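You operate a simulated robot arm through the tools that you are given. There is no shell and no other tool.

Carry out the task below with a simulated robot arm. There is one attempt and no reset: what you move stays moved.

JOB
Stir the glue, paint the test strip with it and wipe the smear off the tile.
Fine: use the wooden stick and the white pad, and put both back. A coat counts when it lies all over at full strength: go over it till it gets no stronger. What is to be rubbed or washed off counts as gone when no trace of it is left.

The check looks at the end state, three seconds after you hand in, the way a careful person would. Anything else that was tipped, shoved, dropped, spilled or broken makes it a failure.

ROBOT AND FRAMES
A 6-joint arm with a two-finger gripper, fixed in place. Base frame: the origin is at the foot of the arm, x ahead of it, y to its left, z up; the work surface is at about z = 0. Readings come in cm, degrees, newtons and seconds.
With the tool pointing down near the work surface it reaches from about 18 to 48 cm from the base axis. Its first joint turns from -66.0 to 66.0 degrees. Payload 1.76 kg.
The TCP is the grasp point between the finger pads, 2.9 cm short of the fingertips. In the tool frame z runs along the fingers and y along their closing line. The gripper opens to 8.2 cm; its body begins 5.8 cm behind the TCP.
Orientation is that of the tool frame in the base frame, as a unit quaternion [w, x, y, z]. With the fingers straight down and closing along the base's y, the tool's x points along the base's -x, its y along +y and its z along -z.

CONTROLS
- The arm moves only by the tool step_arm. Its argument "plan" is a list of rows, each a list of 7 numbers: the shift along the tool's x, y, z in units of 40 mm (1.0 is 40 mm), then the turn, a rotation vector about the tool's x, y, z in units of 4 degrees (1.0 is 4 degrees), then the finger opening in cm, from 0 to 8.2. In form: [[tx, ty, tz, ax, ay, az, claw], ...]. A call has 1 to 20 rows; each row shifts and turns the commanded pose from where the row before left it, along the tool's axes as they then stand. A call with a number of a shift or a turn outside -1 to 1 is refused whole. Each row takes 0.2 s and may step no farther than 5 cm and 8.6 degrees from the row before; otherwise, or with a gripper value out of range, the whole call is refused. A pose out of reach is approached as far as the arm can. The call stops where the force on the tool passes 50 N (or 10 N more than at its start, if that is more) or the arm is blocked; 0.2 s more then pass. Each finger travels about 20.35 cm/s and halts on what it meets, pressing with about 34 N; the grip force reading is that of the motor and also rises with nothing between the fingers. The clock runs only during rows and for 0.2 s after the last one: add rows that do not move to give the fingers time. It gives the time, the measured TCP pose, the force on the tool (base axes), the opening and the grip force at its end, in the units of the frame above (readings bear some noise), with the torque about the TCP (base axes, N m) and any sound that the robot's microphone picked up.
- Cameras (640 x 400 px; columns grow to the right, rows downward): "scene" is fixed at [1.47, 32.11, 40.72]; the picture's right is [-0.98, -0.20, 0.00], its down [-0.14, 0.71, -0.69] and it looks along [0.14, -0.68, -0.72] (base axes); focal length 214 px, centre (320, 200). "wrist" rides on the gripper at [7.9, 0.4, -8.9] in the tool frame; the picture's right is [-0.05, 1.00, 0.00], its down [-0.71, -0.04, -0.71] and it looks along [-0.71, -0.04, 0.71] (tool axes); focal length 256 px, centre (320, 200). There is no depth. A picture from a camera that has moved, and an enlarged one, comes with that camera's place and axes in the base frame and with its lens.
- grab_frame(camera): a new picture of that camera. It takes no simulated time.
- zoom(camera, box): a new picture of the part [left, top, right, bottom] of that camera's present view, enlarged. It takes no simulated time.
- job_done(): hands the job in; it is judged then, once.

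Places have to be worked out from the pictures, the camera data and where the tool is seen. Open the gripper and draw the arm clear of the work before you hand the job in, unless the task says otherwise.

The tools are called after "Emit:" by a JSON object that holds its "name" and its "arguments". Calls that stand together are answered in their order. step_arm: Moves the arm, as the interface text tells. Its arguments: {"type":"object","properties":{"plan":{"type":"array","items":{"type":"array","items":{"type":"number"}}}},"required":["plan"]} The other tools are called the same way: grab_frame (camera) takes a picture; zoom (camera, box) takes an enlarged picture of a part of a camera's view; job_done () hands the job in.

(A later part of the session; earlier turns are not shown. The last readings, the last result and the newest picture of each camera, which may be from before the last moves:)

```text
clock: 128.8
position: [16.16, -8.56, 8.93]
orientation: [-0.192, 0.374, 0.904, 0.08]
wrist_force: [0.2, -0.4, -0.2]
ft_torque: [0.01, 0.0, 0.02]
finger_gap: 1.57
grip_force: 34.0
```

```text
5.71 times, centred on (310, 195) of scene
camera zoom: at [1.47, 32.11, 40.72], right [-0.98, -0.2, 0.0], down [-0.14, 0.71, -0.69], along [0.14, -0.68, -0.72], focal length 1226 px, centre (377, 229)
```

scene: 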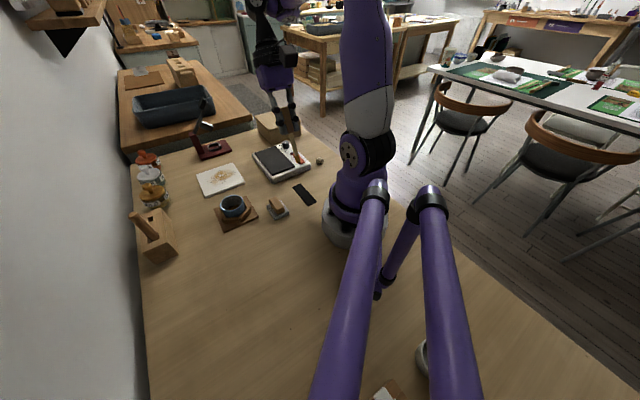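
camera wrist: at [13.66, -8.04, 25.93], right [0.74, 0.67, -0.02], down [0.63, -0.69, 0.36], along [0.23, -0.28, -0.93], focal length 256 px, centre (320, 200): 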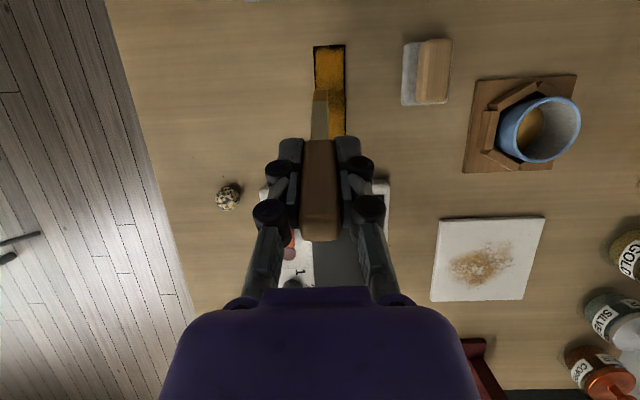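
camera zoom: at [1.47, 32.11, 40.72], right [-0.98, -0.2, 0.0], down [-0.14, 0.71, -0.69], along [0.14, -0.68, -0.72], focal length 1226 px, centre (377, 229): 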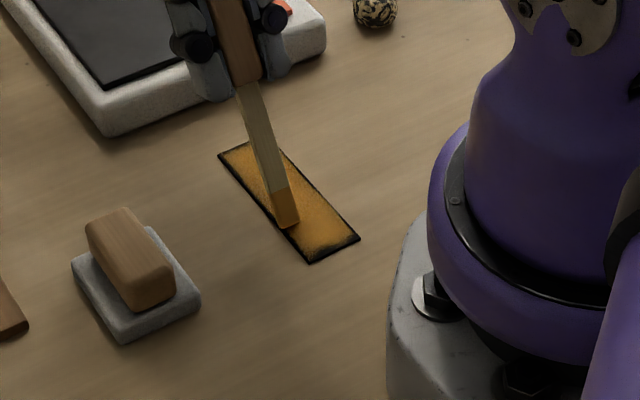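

The rims look barely changed by the last passes. I lift a few centimetres to inspect the coat closely.

Emit:
{"name": "step_arm", "arguments": {"plan": [[0.05, 0, -0.15, 0, 0, 0, 0], [0.1, 0, -0.22, 0, 0, 0, 0], [0.1, 0, -0.22, 0, 0, 0, 0], [0, 0.3, 0, 0, 0, 0, 0], [0, 0.3, 0, 0, 0, 0, 0], [0, 0, 0, 0, 0, 0, 0]]}}

Emit:
{"name": "zoom", "arguments": {"camera": "wrist", "box": [230, 30, 340, 150]}}

Emit:
{"name": "zoom", "arguments": {"camera": "scene", "box": [290, 180, 325, 210]}}

```text
clock: 130.2
position: [17.96, -6.76, 11.45]
orientation: [-0.192, 0.374, 0.904, 0.081]
wrist_force: [-0.2, 0.4, -0.6]
ft_torque: [0.0, -0.01, -0.02]
finger_gap: 1.56
grip_force: 33.8
```

```text
3.33 times, centred on (285, 90) of wrist
camera zoom: at [15.66, -4.0, 22.82], right [0.74, 0.67, -0.02], down [0.63, -0.69, 0.36], along [0.23, -0.28, -0.93], focal length 853 px, centre (437, 567)
```

zoom: 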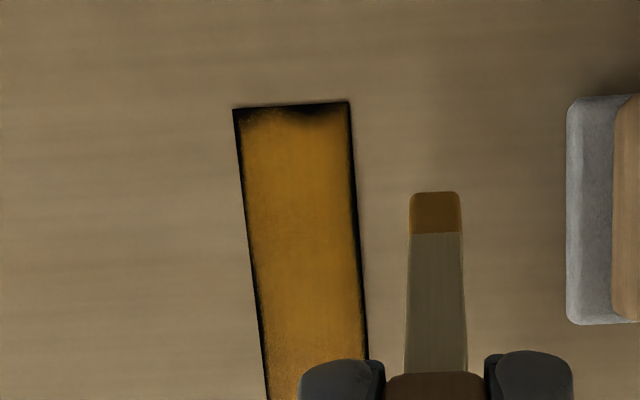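

```text
13.33 times, centred on (308, 195) of scene
camera zoom: at [1.47, 32.11, 40.72], right [-0.98, -0.2, 0.0], down [-0.14, 0.71, -0.69], along [0.14, -0.68, -0.72], focal length 2860 px, centre (487, 267)
```

zoom: 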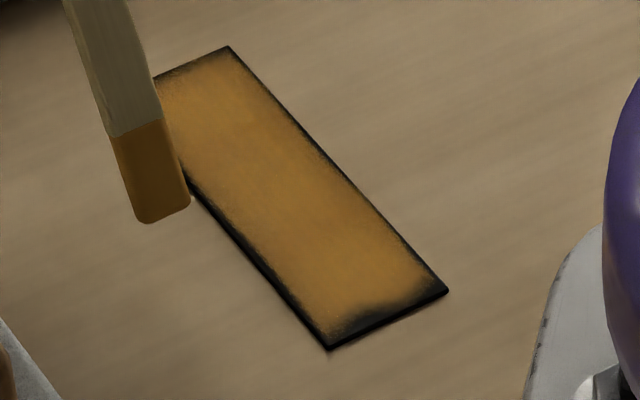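

The interior is even, but a dark fringe remains along all edges, widest at the inner end; the stick is likely depleted. I go back for another load: raise, bring the tool vertical, raise more.

Emit:
{"name": "step_arm", "arguments": {"plan": [[0.11, 0, -0.243, 0, 0, 0, 0], [0.11, 0, -0.243, 0, 0, 0, 0], [0.11, 0, -0.243, 0, 0, 0, 0], [0, 0, 0, 0, -1, 0, 0], [0, 0, 0, 0, -1, 0, 0], [0, 0, 0, 0, -1, 0, 0], [0, 0, 0, 0, -1, 0, 0], [0, 0, 0, 0, -1, 0, 0], [0, 0, 0, 0, -1, 0, 0], [0, 0, -0.3, 0, 0, 0, 0], [0, 0, -0.3, 0, 0, 0, 0], [0, 0, -0.3, 0, 0, 0, 0], [0, 0, -0.3, 0, 0, 0, 0], [0, 0, -0.2, 0, 0, 0, 0], [0, 0, 0, 0, 0, 0, 0]]}}

Emit:
{"name": "step_arm", "arguments": {"plan": [[-0.02, 0.2, 0, 0, 0, 0, 0], [-0.028, 0.34, 0, 0, 0, 0, 0], [-0.028, 0.34, 0, 0, 0, 0, 0], [-0.028, 0.34, 0, 0, 0, 0, 0], [-0.028, 0.34, 0, 0, 0, 0, 0], [-0.028, 0.34, 0, 0, 0, 0, 0], [-0.028, 0.34, 0, 0, 0, 0, 0], [-0.028, 0.34, 0, 0, 0, 0, 0], [-0.028, 0.34, 0, 0, 0, 0, 0], [-0.028, 0.34, 0, 0, 0, 0, 0], [0, 0.28, 0, 0, 0, 0, 0], [0, 0, 0, 0, 0, 0, 0]]}}

Emit:
{"name": "zoom", "arguments": {"camera": "wrist", "box": [240, 0, 400, 120]}}

```text
clock: 133.4
position: [17.83, -6.64, 20.3]
orientation: [0.0, 0.384, 0.923, 0.002]
wrist_force: [-1.0, -0.8, -1.0]
ft_torque: [0.01, -0.01, 0.01]
finger_gap: 1.54
grip_force: 33.7
```

```text
clock: 136.0
position: [28.58, 2.45, 20.34]
orientation: [-0.001, 0.383, 0.924, 0.002]
wrist_force: [-0.4, 0.7, -0.7]
ft_torque: [0.01, -0.02, -0.01]
finger_gap: 1.52
grip_force: 34.0
```

```text
3.33 times, centred on (320, 60) of wrist
camera zoom: at [23.35, 8.29, 29.29], right [0.75, 0.67, 0.0], down [0.47, -0.53, 0.71], along [0.47, -0.52, -0.71], focal length 853 px, centre (320, 667)
```

zoom: 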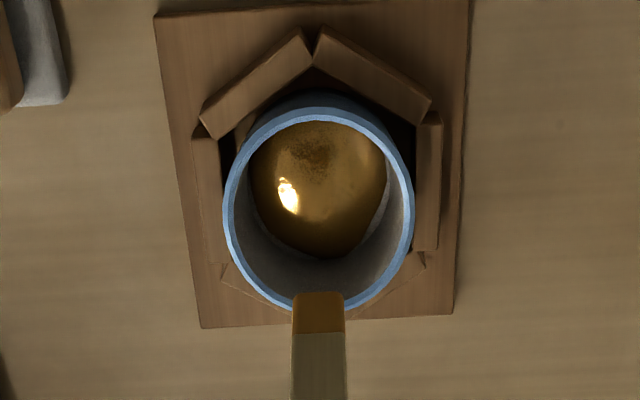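

The stick has turned about 2° in the grip, so I shift 0.45 cm to keep the tip centred, then dip, swirl, and lift.

Emit:
{"name": "step_arm", "arguments": {"plan": [[-0.11, 0, 0.3, 0, 0, 0, 0], [0, 0, 0.3, 0, 0, 0, 0], [0, 0, 0.3, 0, 0, 0, 0], [0, 0, 0.3, 0, 0, 0, 0], [0, 0, 0.3, 0, 0, 0, 0], [0, 0, 0.3, 0, 0, 0, 0], [0, 0, 0.25, 0, 0, 0, 0], [0, 0, 0.15, 0, 0, 0, 0], [0, 0, 0.13, 0, 0, 0, 0], [0, 0, 0, 0, 0, 0, 0]]}}

Emit:
{"name": "step_arm", "arguments": {"plan": [[0.15, 0, 0, 0, 0, 0, 0], [-0.15, 0.15, 0, 0, 0, 0, 0], [-0.15, -0.15, 0, 0, 0, 0, 0], [0.15, -0.15, 0, 0, 0, 0, 0], [0.15, 0.15, 0, 0, 0, 0, 0], [-0.15, 0.15, 0, 0, 0, 0, 0], [-0.15, -0.15, 0, 0, 0, 0, 0], [0.15, -0.15, 0, 0, 0, 0, 0], [0, 0.15, 0, 0, 0, 0, 0], [0, 0, 0, 0, 0, 0, 0]]}}

Emit:
{"name": "step_arm", "arguments": {"plan": [[0, 0, -0.1, 0, 0, 0, 0], [0, 0, -0.2, 0, 0, 0, 0], [0, 0, -0.3, 0, 0, 0, 0], [0, 0, -0.3, 0, 0, 0, 0], [0, 0, -0.3, 0, 0, 0, 0], [0, 0, -0.3, 0, 0, 0, 0], [0, 0, -0.3, 0, 0, 0, 0], [0, 0, -0.3, 0, 0, 0, 0], [0, 0, -0.23, 0, 0, 0, 0], [0, 0, 0, 0, 0, 0, 0]]}}

Emit:
{"name": "zoom", "arguments": {"camera": "wrist", "box": [240, 0, 400, 120]}}

```text
clock: 138.2
position: [28.99, 2.15, 11.04]
orientation: [-0.001, 0.383, 0.924, 0.002]
wrist_force: [-0.5, -0.4, 0.4]
ft_torque: [0.01, 0.0, -0.02]
finger_gap: 1.52
grip_force: 34.0
```

```text
clock: 140.4
position: [29.08, 2.14, 10.94]
orientation: [-0.001, 0.384, 0.924, 0.002]
wrist_force: [0.0, -0.2, -0.4]
ft_torque: [-0.01, 0.02, 0.0]
finger_gap: 1.55
grip_force: 33.8
```

```text
clock: 142.6
position: [28.94, 2.14, 20.27]
orientation: [0.001, 0.383, 0.924, 0.002]
wrist_force: [0.5, -0.1, -0.6]
ft_torque: [-0.01, 0.02, 0.03]
finger_gap: 1.55
grip_force: 34.0
```

```text
3.33 times, centred on (320, 60) of wrist
camera zoom: at [23.62, 8.02, 29.28], right [0.75, 0.67, 0.0], down [0.47, -0.53, 0.71], along [0.47, -0.52, -0.71], focal length 853 px, centre (320, 667)
```

zoom: 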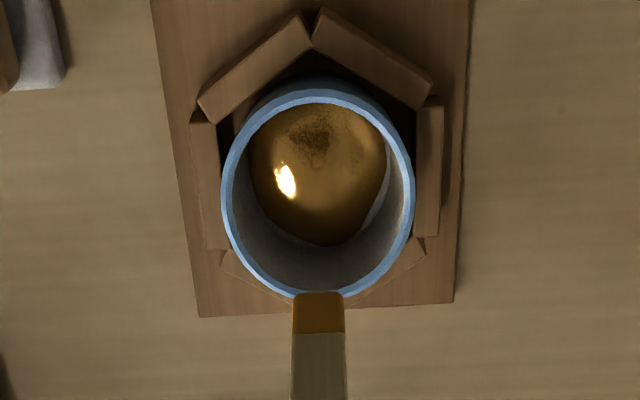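

Reloaded. I return to the waypoint by the strip, lower and tilt again.

Emit:
{"name": "step_arm", "arguments": {"plan": [[0, -0.2, 0, 0, 0, 0, 0], [0, -0.354, 0, 0, 0, 0, 0], [0, -0.354, 0, 0, 0, 0, 0], [0, -0.354, 0, 0, 0, 0, 0], [0, -0.354, 0, 0, 0, 0, 0], [0, -0.354, 0, 0, 0, 0, 0], [0, -0.354, 0, 0, 0, 0, 0], [0, -0.354, 0, 0, 0, 0, 0], [0, -0.354, 0, 0, 0, 0, 0], [0, -0.354, 0, 0, 0, 0, 0], [0, -0.354, 0, 0, 0, 0, 0], [0, -0.354, 0, 0, 0, 0, 0], [0, -0.354, 0, 0, 0, 0, 0], [0, -0.145, 0, 0, 0, 0, 0], [0, 0, 0, 0, 0, 0, 0]]}}

Emit:
{"name": "step_arm", "arguments": {"plan": [[0, 0, 0.3, 0, 0, 0, 0], [0, 0, 0.3, 0, 0, 0, 0], [0, 0, 0.3, 0, 0, 0, 0], [0, 0, 0.3, 0, 0, 0, 0], [0, 0, 0.2, 0, 0, 0, 0], [0, 0, 0, 0, 1, 0, 0], [0, 0, 0, 0, 1, 0, 0], [0, 0, 0, 0, 1, 0, 0], [0, 0, 0, 0, 1, 0, 0], [0, 0, 0, 0, 1, 0, 0], [0, 0, 0, 0, 1, 0, 0], [0, 0, 0, 0, 0, 0, 0]]}}

Emit:
{"name": "zoom", "arguments": {"camera": "wrist", "box": [250, 0, 390, 140]}}

```text
clock: 145.8
position: [15.84, -10.76, 20.25]
orientation: [0.001, 0.383, 0.924, 0.002]
wrist_force: [0.1, 0.2, 0.1]
ft_torque: [-0.01, 0.01, -0.02]
finger_gap: 1.55
grip_force: 34.4
```

```text
clock: 148.4
position: [15.86, -10.91, 14.69]
orientation: [-0.192, 0.375, 0.903, 0.081]
wrist_force: [-0.1, 0.3, -0.1]
ft_torque: [0.0, -0.01, -0.01]
finger_gap: 1.53
grip_force: 34.0
```

```text
2.86 times, centred on (320, 70) of wrist
camera zoom: at [13.66, -8.06, 26.05], right [0.74, 0.67, -0.02], down [0.63, -0.69, 0.36], along [0.23, -0.28, -0.93], focal length 731 px, centre (320, 571)
```

zoom: 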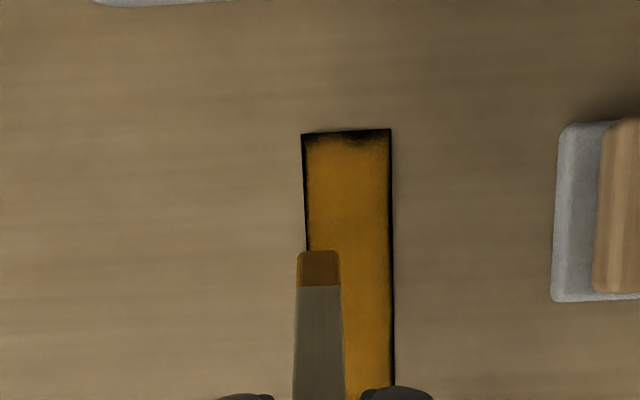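

The tip is loaded and hovering. I move to the inner end and descend to just above it.

Emit:
{"name": "step_arm", "arguments": {"plan": [[0.2, 0.025, 0.0892, 0, 0, 0, 0], [0.2, 0, 0.0892, 0, 0, 0, 0], [0.2, 0, 0.0892, 0, 0, 0, 0], [0.2, 0, 0.0892, 0, 0, 0, 0], [-0.11, 0, 0.246, 0, 0, 0, 0], [-0.11, 0, 0.246, 0, 0, 0, 0], [-0.11, 0, 0.246, 0, 0, 0, 0], [-0.11, 0, 0.246, 0, 0, 0, 0], [-0.1, 0, 0.22, 0, 0, 0, 0], [0, 0, 0, 0, 0, 0, 0]]}}

Emit:
{"name": "zoom", "arguments": {"camera": "wrist", "box": [250, 10, 390, 150]}}

Emit:
{"name": "zoom", "arguments": {"camera": "scene", "box": [290, 180, 325, 210]}}

```text
clock: 150.6
position: [13.42, -8.29, 9.31]
orientation: [-0.192, 0.374, 0.903, 0.082]
wrist_force: [-0.4, -0.3, 0.2]
ft_torque: [0.0, 0.01, 0.03]
finger_gap: 1.55
grip_force: 34.5
```

```text
2.86 times, centred on (320, 80) of wrist
camera zoom: at [11.19, -5.44, 20.7], right [0.74, 0.67, -0.02], down [0.63, -0.69, 0.36], along [0.23, -0.28, -0.93], focal length 731 px, centre (320, 543)
```

zoom: 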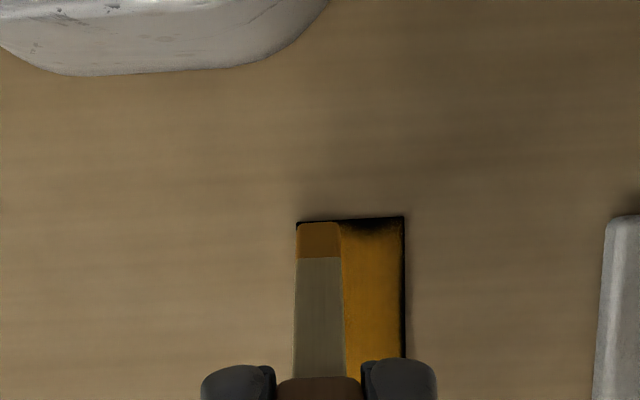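

```text
13.33 times, centred on (308, 195) of scene
camera zoom: at [1.47, 32.11, 40.72], right [-0.98, -0.2, 0.0], down [-0.14, 0.71, -0.69], along [0.14, -0.68, -0.72], focal length 2860 px, centre (487, 267)
```

zoom: 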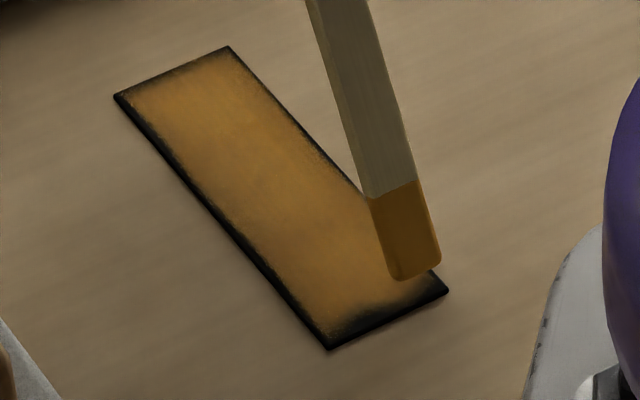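

The scene view is very clear here. I lower to light contact and then compare the blade's bottom edge with the strip's inner end.

Emit:
{"name": "step_arm", "arguments": {"plan": [[-0.0306, 0, 0.0684, 0, 0, 0, 0], [0, 0, 0, 0, 0, 0, 0]]}}

Emit:
{"name": "step_arm", "arguments": {"plan": [[-0.0082, 0, 0.0182, 0, 0, 0, 0], [0, 0, 0, 0, 0, 0, 0]]}}

Emit:
{"name": "zoom", "arguments": {"camera": "scene", "box": [290, 180, 325, 210]}}

Emit:
{"name": "zoom", "arguments": {"camera": "wrist", "box": [290, 30, 360, 90]}}

```text
clock: 151.2
position: [13.53, -8.28, 9.14]
orientation: [-0.192, 0.375, 0.903, 0.081]
wrist_force: [-0.4, 0.1, -0.5]
ft_torque: [-0.03, 0.0, 0.01]
finger_gap: 1.53
grip_force: 33.6
```

```text
clock: 151.8
position: [13.49, -8.25, 9.0]
orientation: [-0.191, 0.375, 0.903, 0.082]
wrist_force: [-0.2, -0.4, -0.8]
ft_torque: [-0.01, -0.01, 0.01]
finger_gap: 1.53
grip_force: 34.8
```

```text
13.33 times, centred on (308, 195) of scene
camera zoom: at [1.47, 32.11, 40.72], right [-0.98, -0.2, 0.0], down [-0.14, 0.71, -0.69], along [0.14, -0.68, -0.72], focal length 2860 px, centre (487, 267)
```

zoom: 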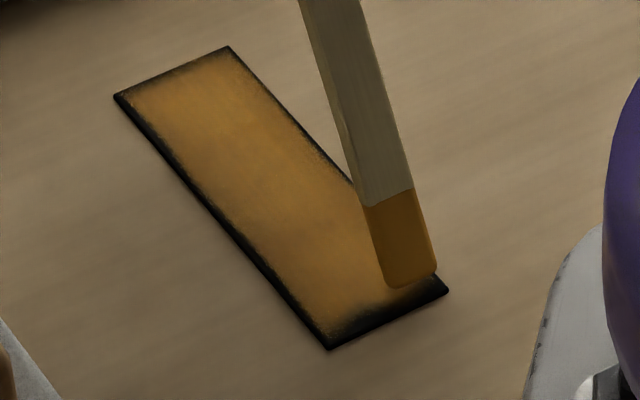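

```text
6.67 times, centred on (325, 60) of wrist
camera zoom: at [11.29, -5.49, 20.41], right [0.74, 0.67, -0.02], down [0.63, -0.69, 0.36], along [0.23, -0.28, -0.93], focal length 1707 px, centre (287, 1133)
```

zoom: 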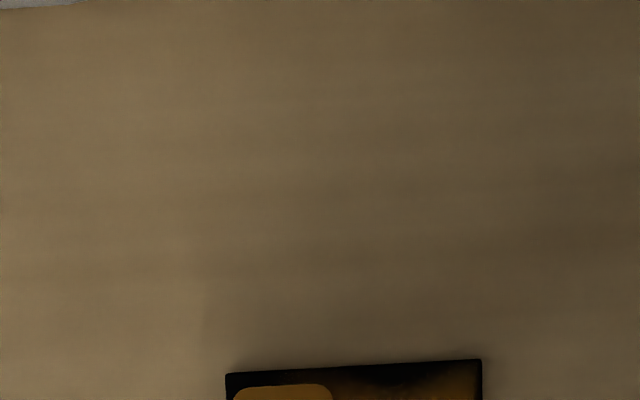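

Not touching yet (0 N). I creep lower until there's contact.

Emit:
{"name": "step_arm", "arguments": {"plan": [[0.0132, 0, 0.0345, 0, 0, 0, 0], [0, 0, 0, 0, 0, 0, 0]]}}

Emit:
{"name": "step_arm", "arguments": {"plan": [[-0.0061, 0, 0.0137, 0, 0, 0, 0], [0, 0, 0, 0, 0, 0, 0]]}}

Emit:
{"name": "zoom", "arguments": {"camera": "scene", "box": [290, 180, 325, 210]}}

```text
clock: 152.4
position: [13.42, -8.23, 8.8]
orientation: [-0.192, 0.374, 0.904, 0.082]
wrist_force: [0.2, 1.1, -0.1]
ft_torque: [-0.01, 0.01, 0.01]
finger_gap: 1.54
grip_force: 34.2
```

```text
clock: 153.0
position: [13.39, -8.24, 8.78]
orientation: [-0.192, 0.374, 0.904, 0.081]
wrist_force: [1.0, -1.0, 6.0]
ft_torque: [0.16, 0.14, 0.02]
finger_gap: 1.54
grip_force: 33.6
```

```text
13.33 times, centred on (308, 195) of scene
camera zoom: at [1.47, 32.11, 40.72], right [-0.98, -0.2, 0.0], down [-0.14, 0.71, -0.69], along [0.14, -0.68, -0.72], focal length 2860 px, centre (487, 267)
```

zoom: 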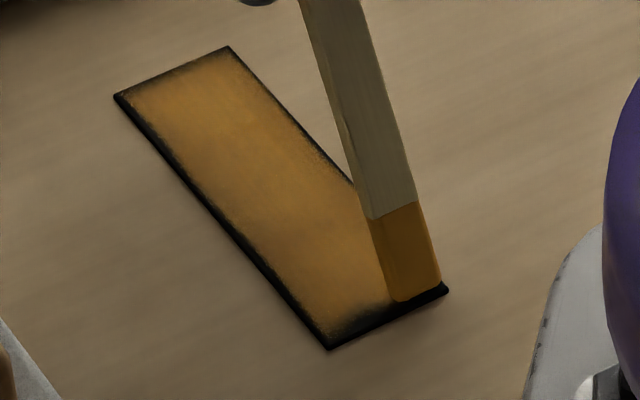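

Light contact (6 N), and the blade's front edge is about 0.27 cm short of the inner end. I slide 0.35 cm farther in and sweep slowly across to the right corner.

Emit:
{"name": "step_arm", "arguments": {"plan": [[0.0798, 0, 0.0357, 0, 0, 0, 0], [0, 0.06, 0, 0, 0, 0, 0], [0, 0.06, 0, 0, 0, 0, 0], [0, 0.06, 0, 0, 0, 0, 0], [0, 0.06, 0, 0, 0, 0, 0]]}}

Emit:
{"name": "zoom", "arguments": {"camera": "scene", "box": [290, 180, 325, 210]}}

```text
clock: 154.2
position: [13.96, -7.36, 8.87]
orientation: [-0.192, 0.375, 0.903, 0.082]
wrist_force: [-1.5, -1.1, 4.9]
ft_torque: [0.03, 0.28, 0.1]
finger_gap: 1.53
grip_force: 33.9
```

```text
13.33 times, centred on (308, 195) of scene
camera zoom: at [1.47, 32.11, 40.72], right [-0.98, -0.2, 0.0], down [-0.14, 0.71, -0.69], along [0.14, -0.68, -0.72], focal length 2860 px, centre (487, 267)
```

zoom: 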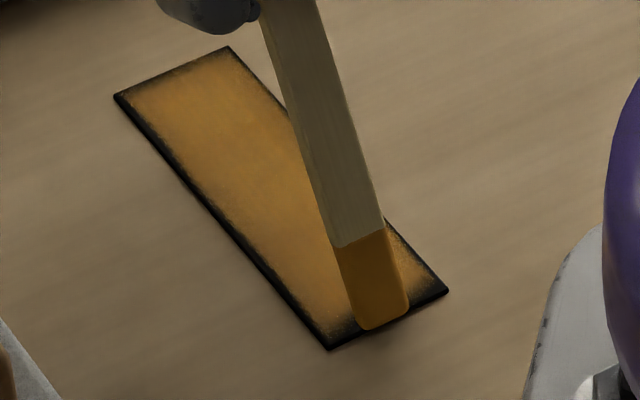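

Contact holds at 5 N and the front edge is right at the end line. I finish the sweep to the right, move another 0.2 cm inward and sweep back left.

Emit:
{"name": "step_arm", "arguments": {"plan": [[0, 0.06, 0, 0, 0, 0, 0], [0, 0.06, 0, 0, 0, 0, 0], [0, 0.06, 0, 0, 0, 0, 0], [0, 0.06, 0, 0, 0, 0, 0], [0.0456, 0, 0.0204, 0, 0, 0, 0], [0, -0.06, 0, 0, 0, 0, 0], [0, -0.06, 0, 0, 0, 0, 0], [0, -0.06, 0, 0, 0, 0, 0], [0, -0.06, 0, 0, 0, 0, 0], [0, -0.06, 0, 0, 0, 0, 0], [0, -0.06, 0, 0, 0, 0, 0]]}}

Emit:
{"name": "zoom", "arguments": {"camera": "scene", "box": [290, 180, 325, 210]}}

Emit:
{"name": "zoom", "arguments": {"camera": "wrist", "box": [250, 10, 390, 150]}}

```text
clock: 156.6
position: [13.36, -7.42, 8.75]
orientation: [-0.192, 0.375, 0.903, 0.082]
wrist_force: [0.5, 0.8, -0.3]
ft_torque: [-0.05, -0.01, -0.04]
finger_gap: 1.54
grip_force: 33.8
```

```text
13.33 times, centred on (308, 195) of scene
camera zoom: at [1.47, 32.11, 40.72], right [-0.98, -0.2, 0.0], down [-0.14, 0.71, -0.69], along [0.14, -0.68, -0.72], focal length 2860 px, centre (487, 267)
```

zoom: 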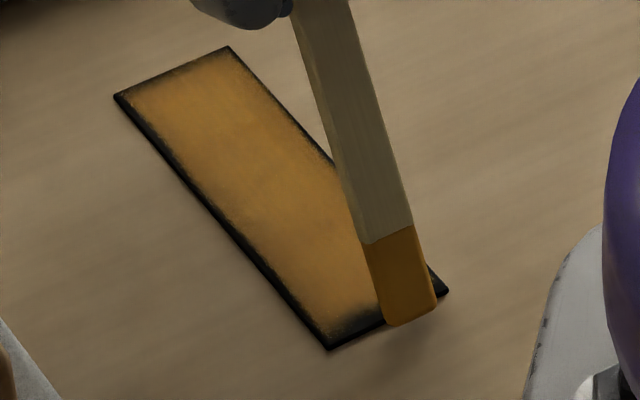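

```text
2.86 times, centred on (320, 80) of wrist
camera zoom: at [11.12, -4.63, 20.28], right [0.74, 0.67, -0.02], down [0.63, -0.69, 0.36], along [0.23, -0.28, -0.93], focal length 731 px, centre (320, 543)
```

zoom: 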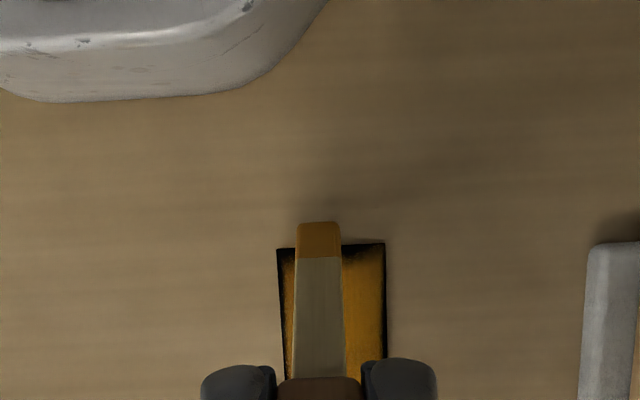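

Force reads zero with the front overhanging, so this last sweep probably floated. I lift a little and slide aside to see what the sweeps achieved at the inner end.

Emit:
{"name": "step_arm", "arguments": {"plan": [[0.06, 0, -0.137, 0, 0, 0, 0], [0.05, 0.2, -0.1, 0, 0, 0, 0], [0, 0.3, 0, 0, 0, 0, 0], [0, 0.2, 0, 0, 0, 0, 0]]}}

Emit:
{"name": "zoom", "arguments": {"camera": "scene", "box": [290, 180, 325, 210]}}

Emit:
{"name": "zoom", "arguments": {"camera": "wrist", "box": [250, 40, 340, 140]}}

```text
clock: 157.6
position: [15.44, -5.47, 10.04]
orientation: [-0.192, 0.375, 0.904, 0.081]
wrist_force: [0.3, 0.0, 0.1]
ft_torque: [0.02, -0.01, 0.05]
finger_gap: 1.51
grip_force: 34.0
```

```text
13.33 times, centred on (308, 195) of scene
camera zoom: at [1.47, 32.11, 40.72], right [-0.98, -0.2, 0.0], down [-0.14, 0.71, -0.69], along [0.14, -0.68, -0.72], focal length 2860 px, centre (487, 267)
```

zoom: 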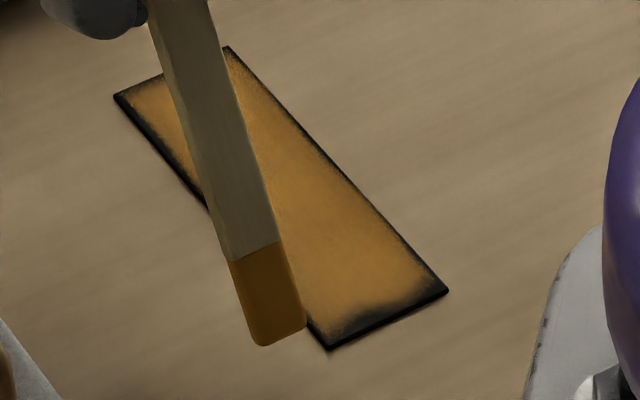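

```text
4.00 times, centred on (295, 90) of wrist
camera zoom: at [13.15, -2.63, 21.44], right [0.74, 0.67, -0.02], down [0.63, -0.69, 0.36], along [0.23, -0.28, -0.93], focal length 1024 px, centre (420, 640)
```

zoom: 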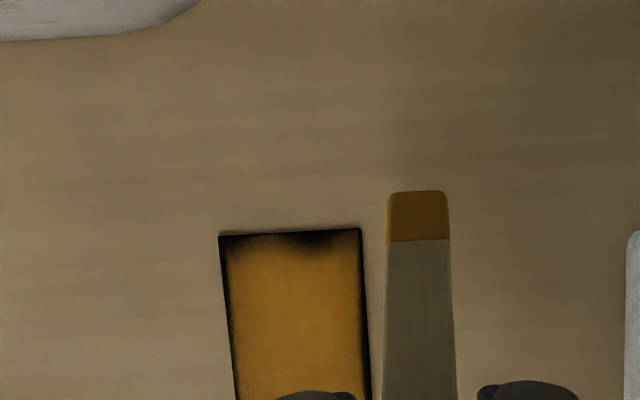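

The dark fringe follows the strip's outline and hasn't changed with repeated rubbing, so it may be the ragged edge of the coat itself; I still want a full extra pass with this fresh load to see whether anything gets stronger. I move back over the inner end in the right lane and lower.

Emit:
{"name": "step_arm", "arguments": {"plan": [[-0.228, -0.2, -0.1019, 0, 0, 0, 0], [0, -0.265, 0, 0, 0, 0, 0], [-0.056, 0, 0.1255, 0, 0, 0, 0], [-0.056, 0, 0.1255, 0, 0, 0, 0], [0, 0, 0, 0, 0, 0, 0]]}}

Emit:
{"name": "step_arm", "arguments": {"plan": [[-0.0082, 0, 0.0182, 0, 0, 0, 0], [0, 0, 0, 0, 0, 0, 0]]}}

Emit:
{"name": "zoom", "arguments": {"camera": "scene", "box": [290, 180, 325, 210]}}

```text
clock: 158.8
position: [14.64, -7.35, 8.91]
orientation: [-0.192, 0.375, 0.903, 0.081]
wrist_force: [0.2, 0.9, -1.0]
ft_torque: [-0.02, 0.0, 0.0]
finger_gap: 1.52
grip_force: 33.7
```

```text
clock: 159.4
position: [14.75, -7.41, 8.8]
orientation: [-0.192, 0.376, 0.903, 0.082]
wrist_force: [0.1, 0.2, 8.7]
ft_torque: [0.25, 0.31, 0.01]
finger_gap: 1.53
grip_force: 33.9
```

```text
13.33 times, centred on (308, 195) of scene
camera zoom: at [1.47, 32.11, 40.72], right [-0.98, -0.2, 0.0], down [-0.14, 0.71, -0.69], along [0.14, -0.68, -0.72], focal length 2860 px, centre (487, 267)
```

zoom: 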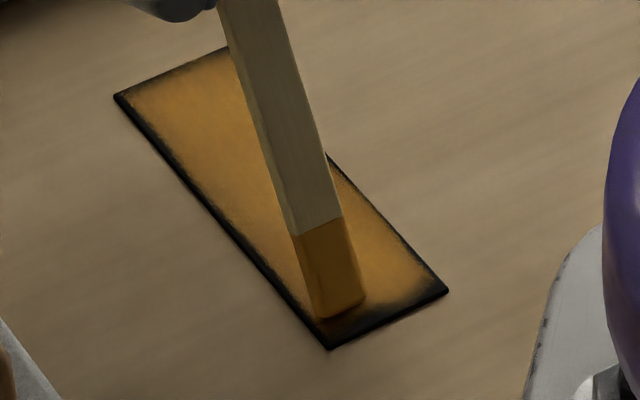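

Contact 8.7 N near the inner end, right lane. I stroke outward along it.

Emit:
{"name": "step_arm", "arguments": {"plan": [[-0.114, 0, -0.0509, 0, 0, 0, 0], [-0.114, 0, -0.0509, 0, 0, 0, 0], [-0.114, 0, -0.0509, 0, 0, 0, 0], [-0.114, 0, -0.0509, 0, 0, 0, 0], [-0.114, 0, -0.0509, 0, 0, 0, 0]]}}

Emit:
{"name": "step_arm", "arguments": {"plan": [[-0.114, 0, -0.0509, 0, 0, 0, 0], [-0.114, 0, -0.0509, 0, 0, 0, 0], [-0.114, 0, -0.0509, 0, 0, 0, 0], [-0.114, 0, -0.0509, 0, 0, 0, 0], [-0.114, 0, -0.0509, 0, 0, 0, 0]]}}

Emit:
{"name": "step_arm", "arguments": {"plan": [[-0.114, 0, -0.0509, 0, 0, 0, 0], [-0.114, 0, -0.0509, 0, 0, 0, 0], [-0.114, 0, -0.0509, 0, 0, 0, 0], [-0.114, 0, -0.0509, 0, 0, 0, 0], [-0.114, 0, -0.0509, 0, 0, 0, 0]]}}

Emit:
{"name": "zoom", "arguments": {"camera": "scene", "box": [290, 180, 325, 210]}}

Emit:
{"name": "zoom", "arguments": {"camera": "wrist", "box": [250, 10, 390, 150]}}

```text
clock: 160.6
position: [16.52, -9.47, 8.76]
orientation: [-0.191, 0.375, 0.903, 0.081]
wrist_force: [-4.1, 2.6, 10.2]
ft_torque: [0.58, 0.66, -0.03]
finger_gap: 1.54
grip_force: 34.0
```

```text
clock: 161.8
position: [18.19, -11.15, 8.86]
orientation: [-0.192, 0.375, 0.904, 0.081]
wrist_force: [-0.1, -0.5, 0.9]
ft_torque: [0.0, 0.0, -0.01]
finger_gap: 1.56
grip_force: 34.2
```

```text
clock: 163.0
position: [20.0, -12.98, 8.7]
orientation: [-0.194, 0.374, 0.903, 0.082]
wrist_force: [-2.2, 2.9, 6.7]
ft_torque: [0.45, 0.4, 0.01]
finger_gap: 1.58
grip_force: 34.2
```

```text
13.33 times, centred on (308, 195) of scene
camera zoom: at [1.47, 32.11, 40.72], right [-0.98, -0.2, 0.0], down [-0.14, 0.71, -0.69], along [0.14, -0.68, -0.72], focal length 2860 px, centre (487, 267)
```

zoom: 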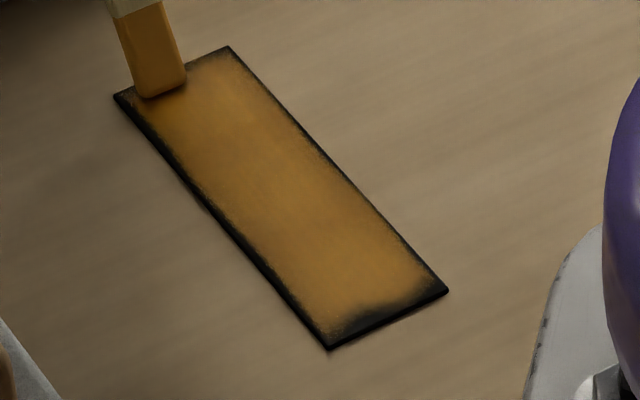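

```text
2.86 times, centred on (320, 80) of wrist
camera zoom: at [17.74, -10.15, 20.07], right [0.74, 0.67, -0.02], down [0.63, -0.69, 0.36], along [0.23, -0.28, -0.93], focal length 731 px, centre (320, 543)
```

zoom: 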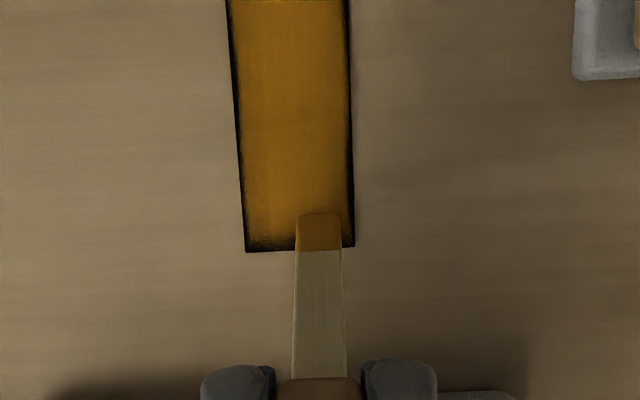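

The pass changed nothing in the interior, so it is saturated there. To test whether the fringe can still take glue, I shift 0.4 cm onto the right edge and stroke inward a couple of centimetres.

Emit:
{"name": "step_arm", "arguments": {"plan": [[0, 0.1, 0, 0, 0, 0, 0], [0.0912, 0, 0.0407, 0, 0, 0, 0], [0.0912, 0, 0.0407, 0, 0, 0, 0], [0.0912, 0, 0.0407, 0, 0, 0, 0], [0.0912, 0, 0.0407, 0, 0, 0, 0], [0.0912, 0, 0.0407, 0, 0, 0, 0]]}}

Emit:
{"name": "zoom", "arguments": {"camera": "wrist", "box": [250, 10, 390, 150]}}

Emit:
{"name": "zoom", "arguments": {"camera": "scene", "box": [290, 180, 325, 210]}}

```text
clock: 164.4
position: [19.0, -11.16, 8.75]
orientation: [-0.192, 0.375, 0.903, 0.082]
wrist_force: [0.5, 0.1, 0.3]
ft_torque: [0.02, -0.02, 0.03]
finger_gap: 1.51
grip_force: 34.2
```

```text
2.86 times, centred on (320, 80) of wrist
camera zoom: at [16.71, -8.34, 20.11], right [0.74, 0.67, -0.02], down [0.63, -0.69, 0.36], along [0.23, -0.28, -0.93], focal length 731 px, centre (320, 543)
```

zoom: 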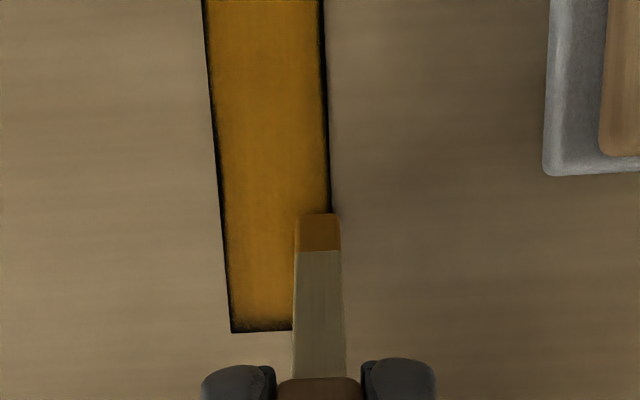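

```text
13.33 times, centred on (308, 195) of scene
camera zoom: at [1.47, 32.11, 40.72], right [-0.98, -0.2, 0.0], down [-0.14, 0.71, -0.69], along [0.14, -0.68, -0.72], focal length 2860 px, centre (487, 267)
```

zoom: 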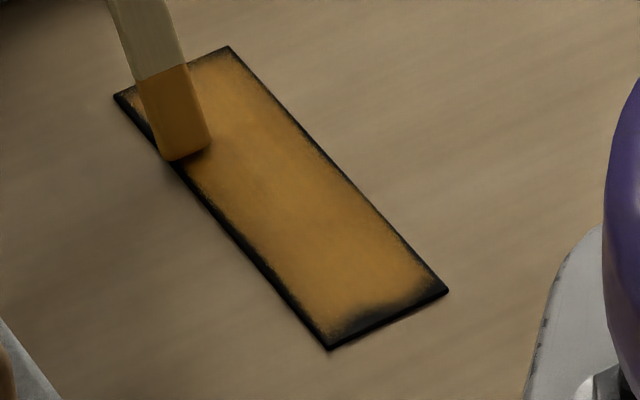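

I lift well clear and move aside to get an unobstructed close-up of the whole strip.

Emit:
{"name": "step_arm", "arguments": {"plan": [[0.06, 0, -0.137, 0, 0, 0, 0], [0.1, 0.2, -0.22, 0, 0, 0, 0], [0.1, 0.3, -0.22, 0, 0, 0, 0], [0.1, 0.3, -0.22, 0, 0, 0, 0], [-0.2, 0.3, -0.1, 0, 0, 0, 0], [-0.2, 0.1, -0.1, 0, 0, 0, 0], [0, 0, 0, 0, 0, 0, 0]]}}

Emit:
{"name": "zoom", "arguments": {"camera": "scene", "box": [290, 180, 325, 210]}}

Emit:
{"name": "zoom", "arguments": {"camera": "wrist", "box": [180, 0, 300, 130]}}

```text
clock: 166.0
position: [23.74, -8.96, 12.35]
orientation: [-0.192, 0.375, 0.903, 0.082]
wrist_force: [0.2, -0.9, -0.5]
ft_torque: [0.02, 0.03, 0.0]
finger_gap: 1.55
grip_force: 34.1
```

```text
13.33 times, centred on (308, 195) of scene
camera zoom: at [1.47, 32.11, 40.72], right [-0.98, -0.2, 0.0], down [-0.14, 0.71, -0.69], along [0.14, -0.68, -0.72], focal length 2860 px, centre (487, 267)
```

zoom: 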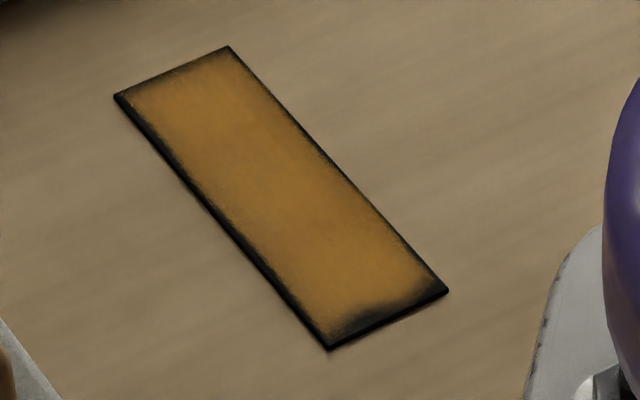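

```text
3.08 times, centred on (240, 65) of wrist
camera zoom: at [21.45, -6.24, 23.71], right [0.74, 0.67, -0.02], down [0.63, -0.69, 0.36], along [0.23, -0.28, -0.93], focal length 788 px, centre (566, 615)
```

zoom: 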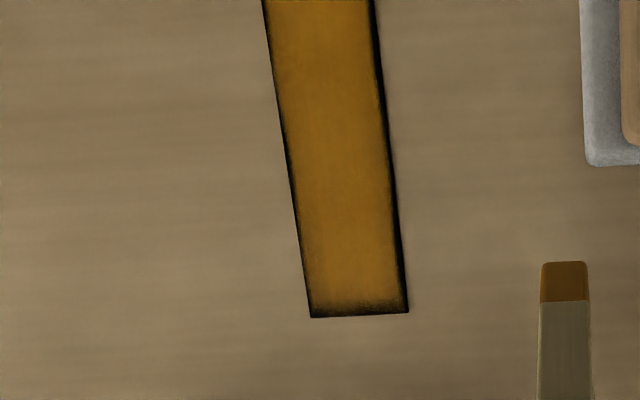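

The left rim is thin while the inner end still has a ragged dark band whose shape has not changed. To be sure, I'll do a deliberate test there: come back with the contact line about 0.2 cm from the inner end and proper force.

Emit:
{"name": "step_arm", "arguments": {"plan": [[0.278, -0.2736, 0.217, 0, 0, 0, 0], [0.278, -0.2736, 0.217, 0, 0, 0, 0], [0.278, -0.2736, 0.217, 0, 0, 0, 0], [0.278, -0.2736, 0.217, 0, 0, 0, 0], [0.278, -0.2736, 0.217, 0, 0, 0, 0], [0.278, -0.2736, 0.217, 0, 0, 0, 0], [-0.1, 0, 0.22, 0, 0, 0, 0], [0, 0, 0, 0, 0, 0, 0]]}}

Emit:
{"name": "zoom", "arguments": {"camera": "scene", "box": [290, 180, 325, 210]}}

Emit:
{"name": "zoom", "arguments": {"camera": "wrist", "box": [250, 10, 390, 150]}}

```text
clock: 167.8
position: [13.26, -7.9, 9.22]
orientation: [-0.192, 0.375, 0.903, 0.081]
wrist_force: [0.3, 0.3, 0.6]
ft_torque: [0.0, 0.0, -0.01]
finger_gap: 1.53
grip_force: 34.6
```

```text
13.33 times, centred on (308, 195) of scene
camera zoom: at [1.47, 32.11, 40.72], right [-0.98, -0.2, 0.0], down [-0.14, 0.71, -0.69], along [0.14, -0.68, -0.72], focal length 2860 px, centre (487, 267)
```

zoom: 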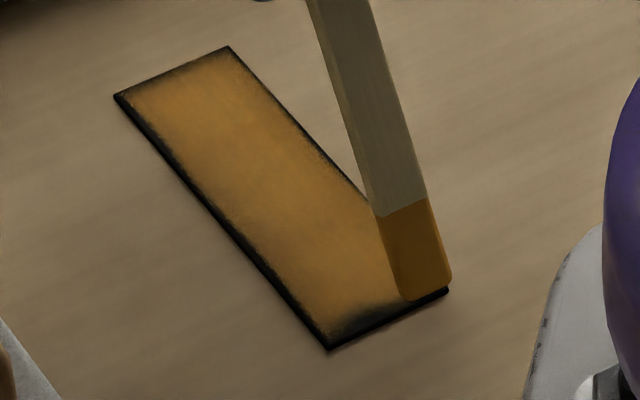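

```text
2.86 times, centred on (320, 80) of wrist
camera zoom: at [10.98, -5.02, 20.63], right [0.74, 0.67, -0.02], down [0.63, -0.69, 0.36], along [0.23, -0.28, -0.93], focal length 731 px, centre (320, 543)
```

zoom: 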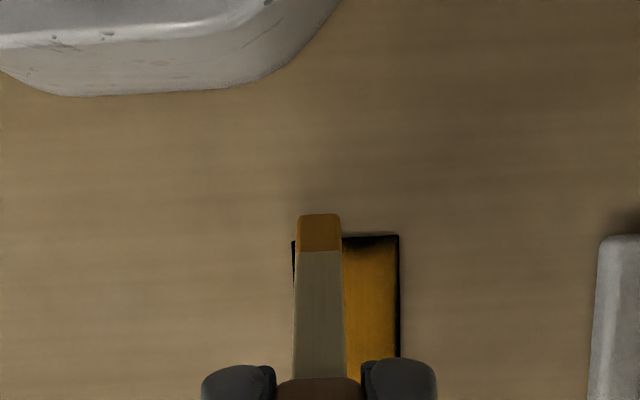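

The wrist view shows the front edge about 0.6 cm past the end — too far; the contact line would miss the strip. I pull back 0.5 cm outward and lower to contact.

Emit:
{"name": "step_arm", "arguments": {"plan": [[-0.114, 0.03, -0.0509, 0, 0, 0, 0], [-0.0306, 0, 0.0684, 0, 0, 0, 0], [0, 0, 0, 0, 0, 0, 0]]}}

Emit:
{"name": "step_arm", "arguments": {"plan": [[-0.0082, 0, 0.0182, 0, 0, 0, 0], [0, 0, 0, 0, 0, 0, 0]]}}

Emit:
{"name": "zoom", "arguments": {"camera": "wrist", "box": [250, 10, 390, 150]}}

Emit:
{"name": "zoom", "arguments": {"camera": "scene", "box": [290, 180, 325, 210]}}

```text
clock: 168.6
position: [13.63, -8.11, 8.91]
orientation: [-0.192, 0.375, 0.903, 0.082]
wrist_force: [-0.1, 0.8, -0.2]
ft_torque: [0.01, 0.0, 0.03]
finger_gap: 1.54
grip_force: 33.9
```

```text
clock: 169.2
position: [13.58, -8.16, 8.84]
orientation: [-0.192, 0.375, 0.903, 0.082]
wrist_force: [-0.2, 0.3, 0.0]
ft_torque: [0.01, -0.02, 0.01]
finger_gap: 1.57
grip_force: 33.3
```

```text
2.86 times, centred on (320, 80) of wrist
camera zoom: at [11.33, -5.31, 20.27], right [0.74, 0.67, -0.02], down [0.63, -0.69, 0.36], along [0.23, -0.28, -0.93], focal length 731 px, centre (320, 543)
```

zoom: 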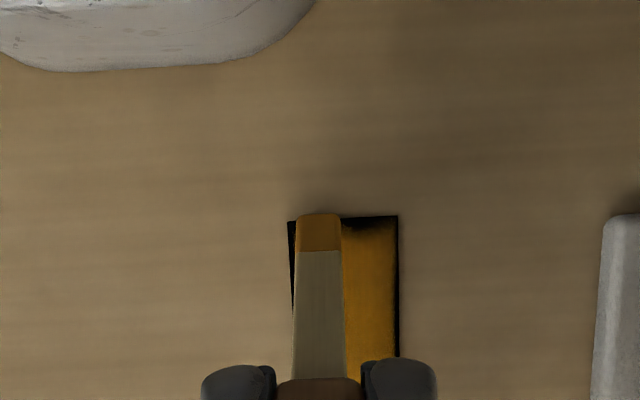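

```text
13.33 times, centred on (308, 195) of scene
camera zoom: at [1.47, 32.11, 40.72], right [-0.98, -0.2, 0.0], down [-0.14, 0.71, -0.69], along [0.14, -0.68, -0.72], focal length 2860 px, centre (487, 267)
```

zoom: 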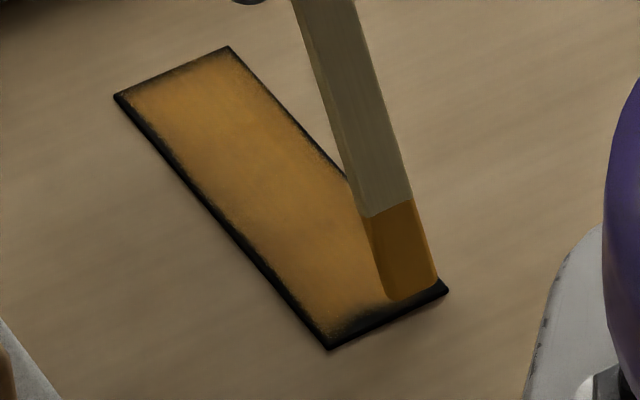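

The front edge is now just at the end line, still 0 N. I lower another step until it presses lightly.

Emit:
{"name": "step_arm", "arguments": {"plan": [[-0.0102, 0, 0.0228, 0, 0, 0, 0], [0, 0, 0, 0, 0, 0, 0]]}}

Emit:
{"name": "step_arm", "arguments": {"plan": [[0, 0.05, 0, 0, 0, 0, 0], [0, 0.05, 0, 0, 0, 0, 0]]}}

Emit:
{"name": "zoom", "arguments": {"camera": "scene", "box": [290, 180, 325, 210]}}

```text
clock: 169.8
position: [13.7, -8.17, 8.68]
orientation: [-0.193, 0.374, 0.904, 0.081]
wrist_force: [0.8, 0.1, -0.2]
ft_torque: [0.05, 0.01, -0.01]
finger_gap: 1.53
grip_force: 34.0
```

```text
clock: 170.4
position: [13.99, -7.87, 8.74]
orientation: [-0.192, 0.374, 0.904, 0.081]
wrist_force: [0.6, -1.6, -0.9]
ft_torque: [0.03, 0.0, -0.01]
finger_gap: 1.56
grip_force: 33.8
```

```text
13.33 times, centred on (308, 195) of scene
camera zoom: at [1.47, 32.11, 40.72], right [-0.98, -0.2, 0.0], down [-0.14, 0.71, -0.69], along [0.14, -0.68, -0.72], focal length 2860 px, centre (487, 267)
```

zoom: 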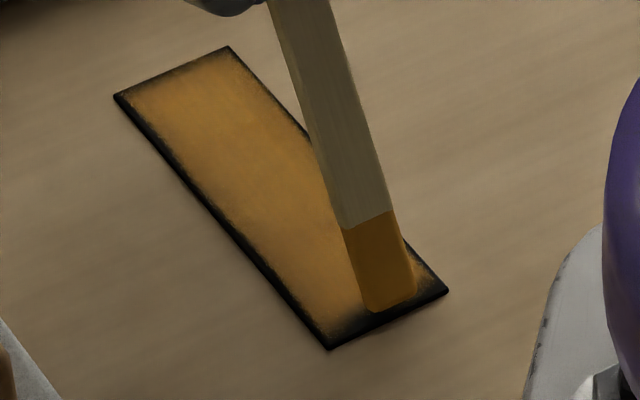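

Still no contact. I lower another 0.1 cm and check.

Emit:
{"name": "step_arm", "arguments": {"plan": [[-0.0102, 0, 0.0228, 0, 0, 0, 0], [0, 0, 0, 0, 0, 0, 0]]}}

```text
clock: 171.0
position: [13.9, -7.88, 8.72]
orientation: [-0.192, 0.375, 0.903, 0.081]
wrist_force: [1.1, -0.2, 4.1]
ft_torque: [0.04, 0.0, 0.0]
finger_gap: 1.55
grip_force: 34.2
```

Contact at 4 N. I press a hair more, sweep right to the corner, then back left across the inner end.

Emit:
{"name": "step_arm", "arguments": {"plan": [[0.031, 0.05, 0.0222, 0, 0, 0, 0], [0, 0.06, 0, 0, 0, 0, 0], [0, 0.06, 0, 0, 0, 0, 0], [0, 0.06, 0, 0, 0, 0, 0], [0, 0.06, 0, 0, 0, 0, 0]]}}

Emit:
{"name": "step_arm", "arguments": {"plan": [[0, -0.06, 0, 0, 0, 0, 0], [0, -0.06, 0, 0, 0, 0, 0], [0, -0.06, 0, 0, 0, 0, 0], [0, -0.06, 0, 0, 0, 0, 0], [0, -0.06, 0, 0, 0, 0, 0]]}}

Emit:
{"name": "zoom", "arguments": {"camera": "scene", "box": [290, 180, 325, 210]}}

Emit:
{"name": "zoom", "arguments": {"camera": "wrist", "box": [250, 10, 390, 150]}}

```text
clock: 172.2
position: [14.49, -6.93, 8.54]
orientation: [-0.194, 0.374, 0.903, 0.081]
wrist_force: [-6.7, -2.5, 14.2]
ft_torque: [0.35, 1.0, 0.24]
finger_gap: 1.54
grip_force: 34.1
```

```text
clock: 173.4
position: [13.69, -7.91, 8.53]
orientation: [-0.192, 0.374, 0.904, 0.081]
wrist_force: [1.3, 0.4, 5.7]
ft_torque: [0.22, 0.04, -0.05]
finger_gap: 1.56
grip_force: 34.2
```

```text
13.33 times, centred on (308, 195) of scene
camera zoom: at [1.47, 32.11, 40.72], right [-0.98, -0.2, 0.0], down [-0.14, 0.71, -0.69], along [0.14, -0.68, -0.72], focal length 2860 px, centre (487, 267)
```

zoom: 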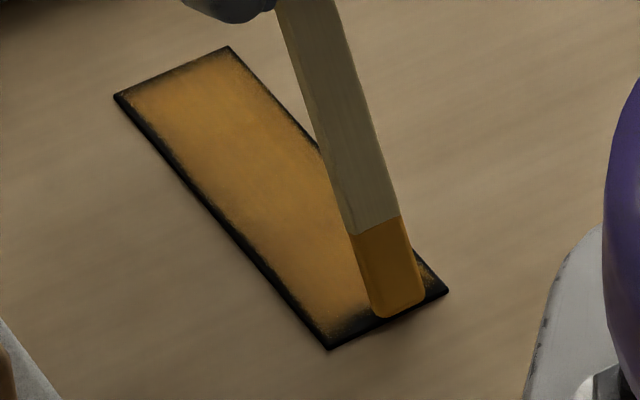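

```text
2.86 times, centred on (320, 80) of wrist
camera zoom: at [11.53, -5.02, 20.01], right [0.74, 0.67, -0.02], down [0.63, -0.69, 0.36], along [0.23, -0.28, -0.93], focal length 731 px, centre (320, 543)
```

zoom: 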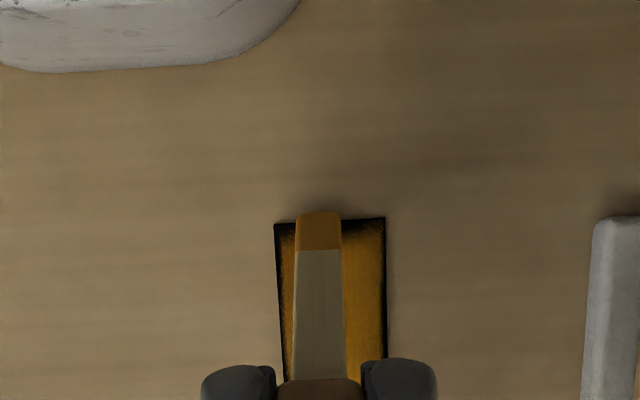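

Even with steady contact the ragged band at the inner end keeps exactly its shape, so it appears to be the coat's natural edge rather than missing glue. To be thorough I make a full pass along the left lane with contact.

Emit:
{"name": "step_arm", "arguments": {"plan": [[0, -0.065, 0, 0, 0, 0, 0], [0, -0.065, 0, 0, 0, 0, 0], [-0.114, 0, -0.0509, 0, 0, 0, 0], [-0.114, 0, -0.0509, 0, 0, 0, 0], [-0.114, 0, -0.0509, 0, 0, 0, 0], [-0.114, 0, -0.0509, 0, 0, 0, 0], [-0.114, 0, -0.0509, 0, 0, 0, 0]]}}

Emit:
{"name": "step_arm", "arguments": {"plan": [[-0.114, 0, -0.0509, 0, 0, 0, 0], [-0.114, 0, -0.0509, 0, 0, 0, 0], [-0.114, 0, -0.0509, 0, 0, 0, 0], [-0.114, 0, -0.0509, 0, 0, 0, 0], [-0.114, 0, -0.0509, 0, 0, 0, 0]]}}

Emit:
{"name": "step_arm", "arguments": {"plan": [[-0.114, 0, -0.0509, 0, 0, 0, 0], [-0.114, 0, -0.0509, 0, 0, 0, 0], [-0.114, 0, -0.0509, 0, 0, 0, 0], [-0.114, 0, -0.0509, 0, 0, 0, 0], [-0.114, 0, -0.0509, 0, 0, 0, 0], [-0.057, 0, -0.0255, 0, 0, 0, 0]]}}

Emit:
{"name": "zoom", "arguments": {"camera": "scene", "box": [290, 180, 325, 210]}}

Emit:
{"name": "zoom", "arguments": {"camera": "wrist", "box": [250, 10, 390, 150]}}

```text
clock: 175.0
position: [15.2, -9.9, 8.53]
orientation: [-0.191, 0.375, 0.903, 0.081]
wrist_force: [-1.1, 2.0, 5.0]
ft_torque: [0.3, 0.27, -0.01]
finger_gap: 1.55
grip_force: 33.9
```

```text
clock: 176.2
position: [17.02, -11.7, 8.61]
orientation: [-0.193, 0.374, 0.903, 0.081]
wrist_force: [-1.4, 1.3, 3.1]
ft_torque: [0.19, 0.17, 0.0]
finger_gap: 1.53
grip_force: 34.1
```

```text
clock: 177.6
position: [18.99, -13.84, 8.64]
orientation: [-0.193, 0.375, 0.903, 0.082]
wrist_force: [-4.3, 2.8, 10.6]
ft_torque: [0.59, 0.67, 0.04]
finger_gap: 1.55
grip_force: 34.1
```

```text
13.33 times, centred on (308, 195) of scene
camera zoom: at [1.47, 32.11, 40.72], right [-0.98, -0.2, 0.0], down [-0.14, 0.71, -0.69], along [0.14, -0.68, -0.72], focal length 2860 px, centre (487, 267)
```

zoom: 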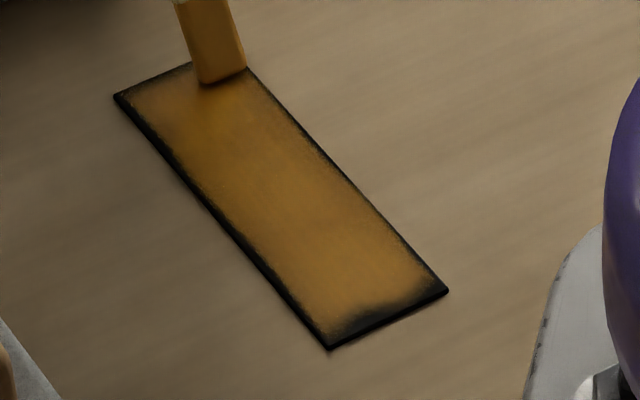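

```text
2.86 times, centred on (320, 80) of wrist
camera zoom: at [16.66, -10.88, 19.93], right [0.74, 0.67, -0.02], down [0.63, -0.69, 0.36], along [0.23, -0.28, -0.93], focal length 731 px, centre (320, 543)
```

zoom: 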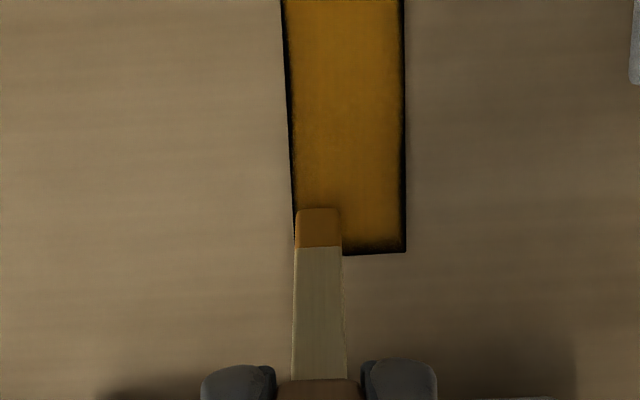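

Contact held at 3–10 N the whole way and nothing changed, so the coat is saturated over the body of the strip. I take one tight close-up of the inner end for comparison.

Emit:
{"name": "zoom", "arguments": {"camera": "scene", "box": [305, 198, 321, 208]}}

Emit:
{"name": "zoom", "arguments": {"camera": "scene", "box": [292, 180, 308, 190]}}

```text
16.00 times, centred on (313, 203) of scene
camera zoom: at [1.47, 32.11, 40.72], right [-0.98, -0.2, 0.0], down [-0.14, 0.71, -0.69], along [0.14, -0.68, -0.72], focal length 3432 px, centre (432, 152)
```

zoom: 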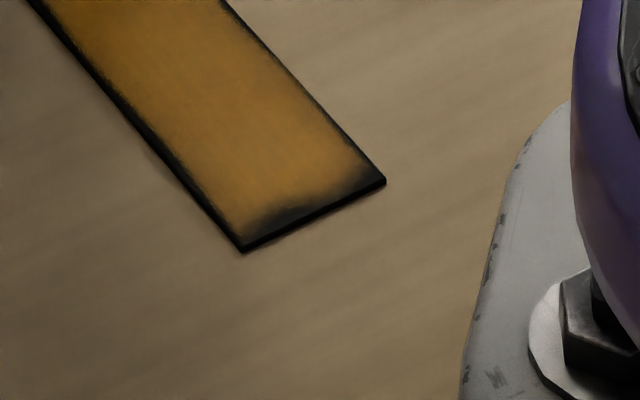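

```text
16.00 times, centred on (300, 185) of scene
camera zoom: at [1.47, 32.11, 40.72], right [-0.98, -0.2, 0.0], down [-0.14, 0.71, -0.69], along [0.14, -0.68, -0.72], focal length 3432 px, centre (640, 440)
```

zoom: 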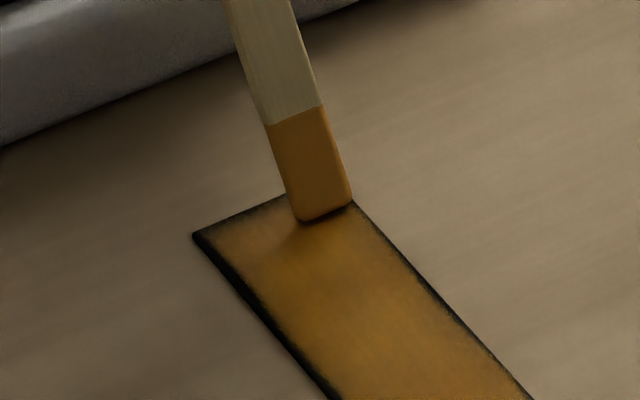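

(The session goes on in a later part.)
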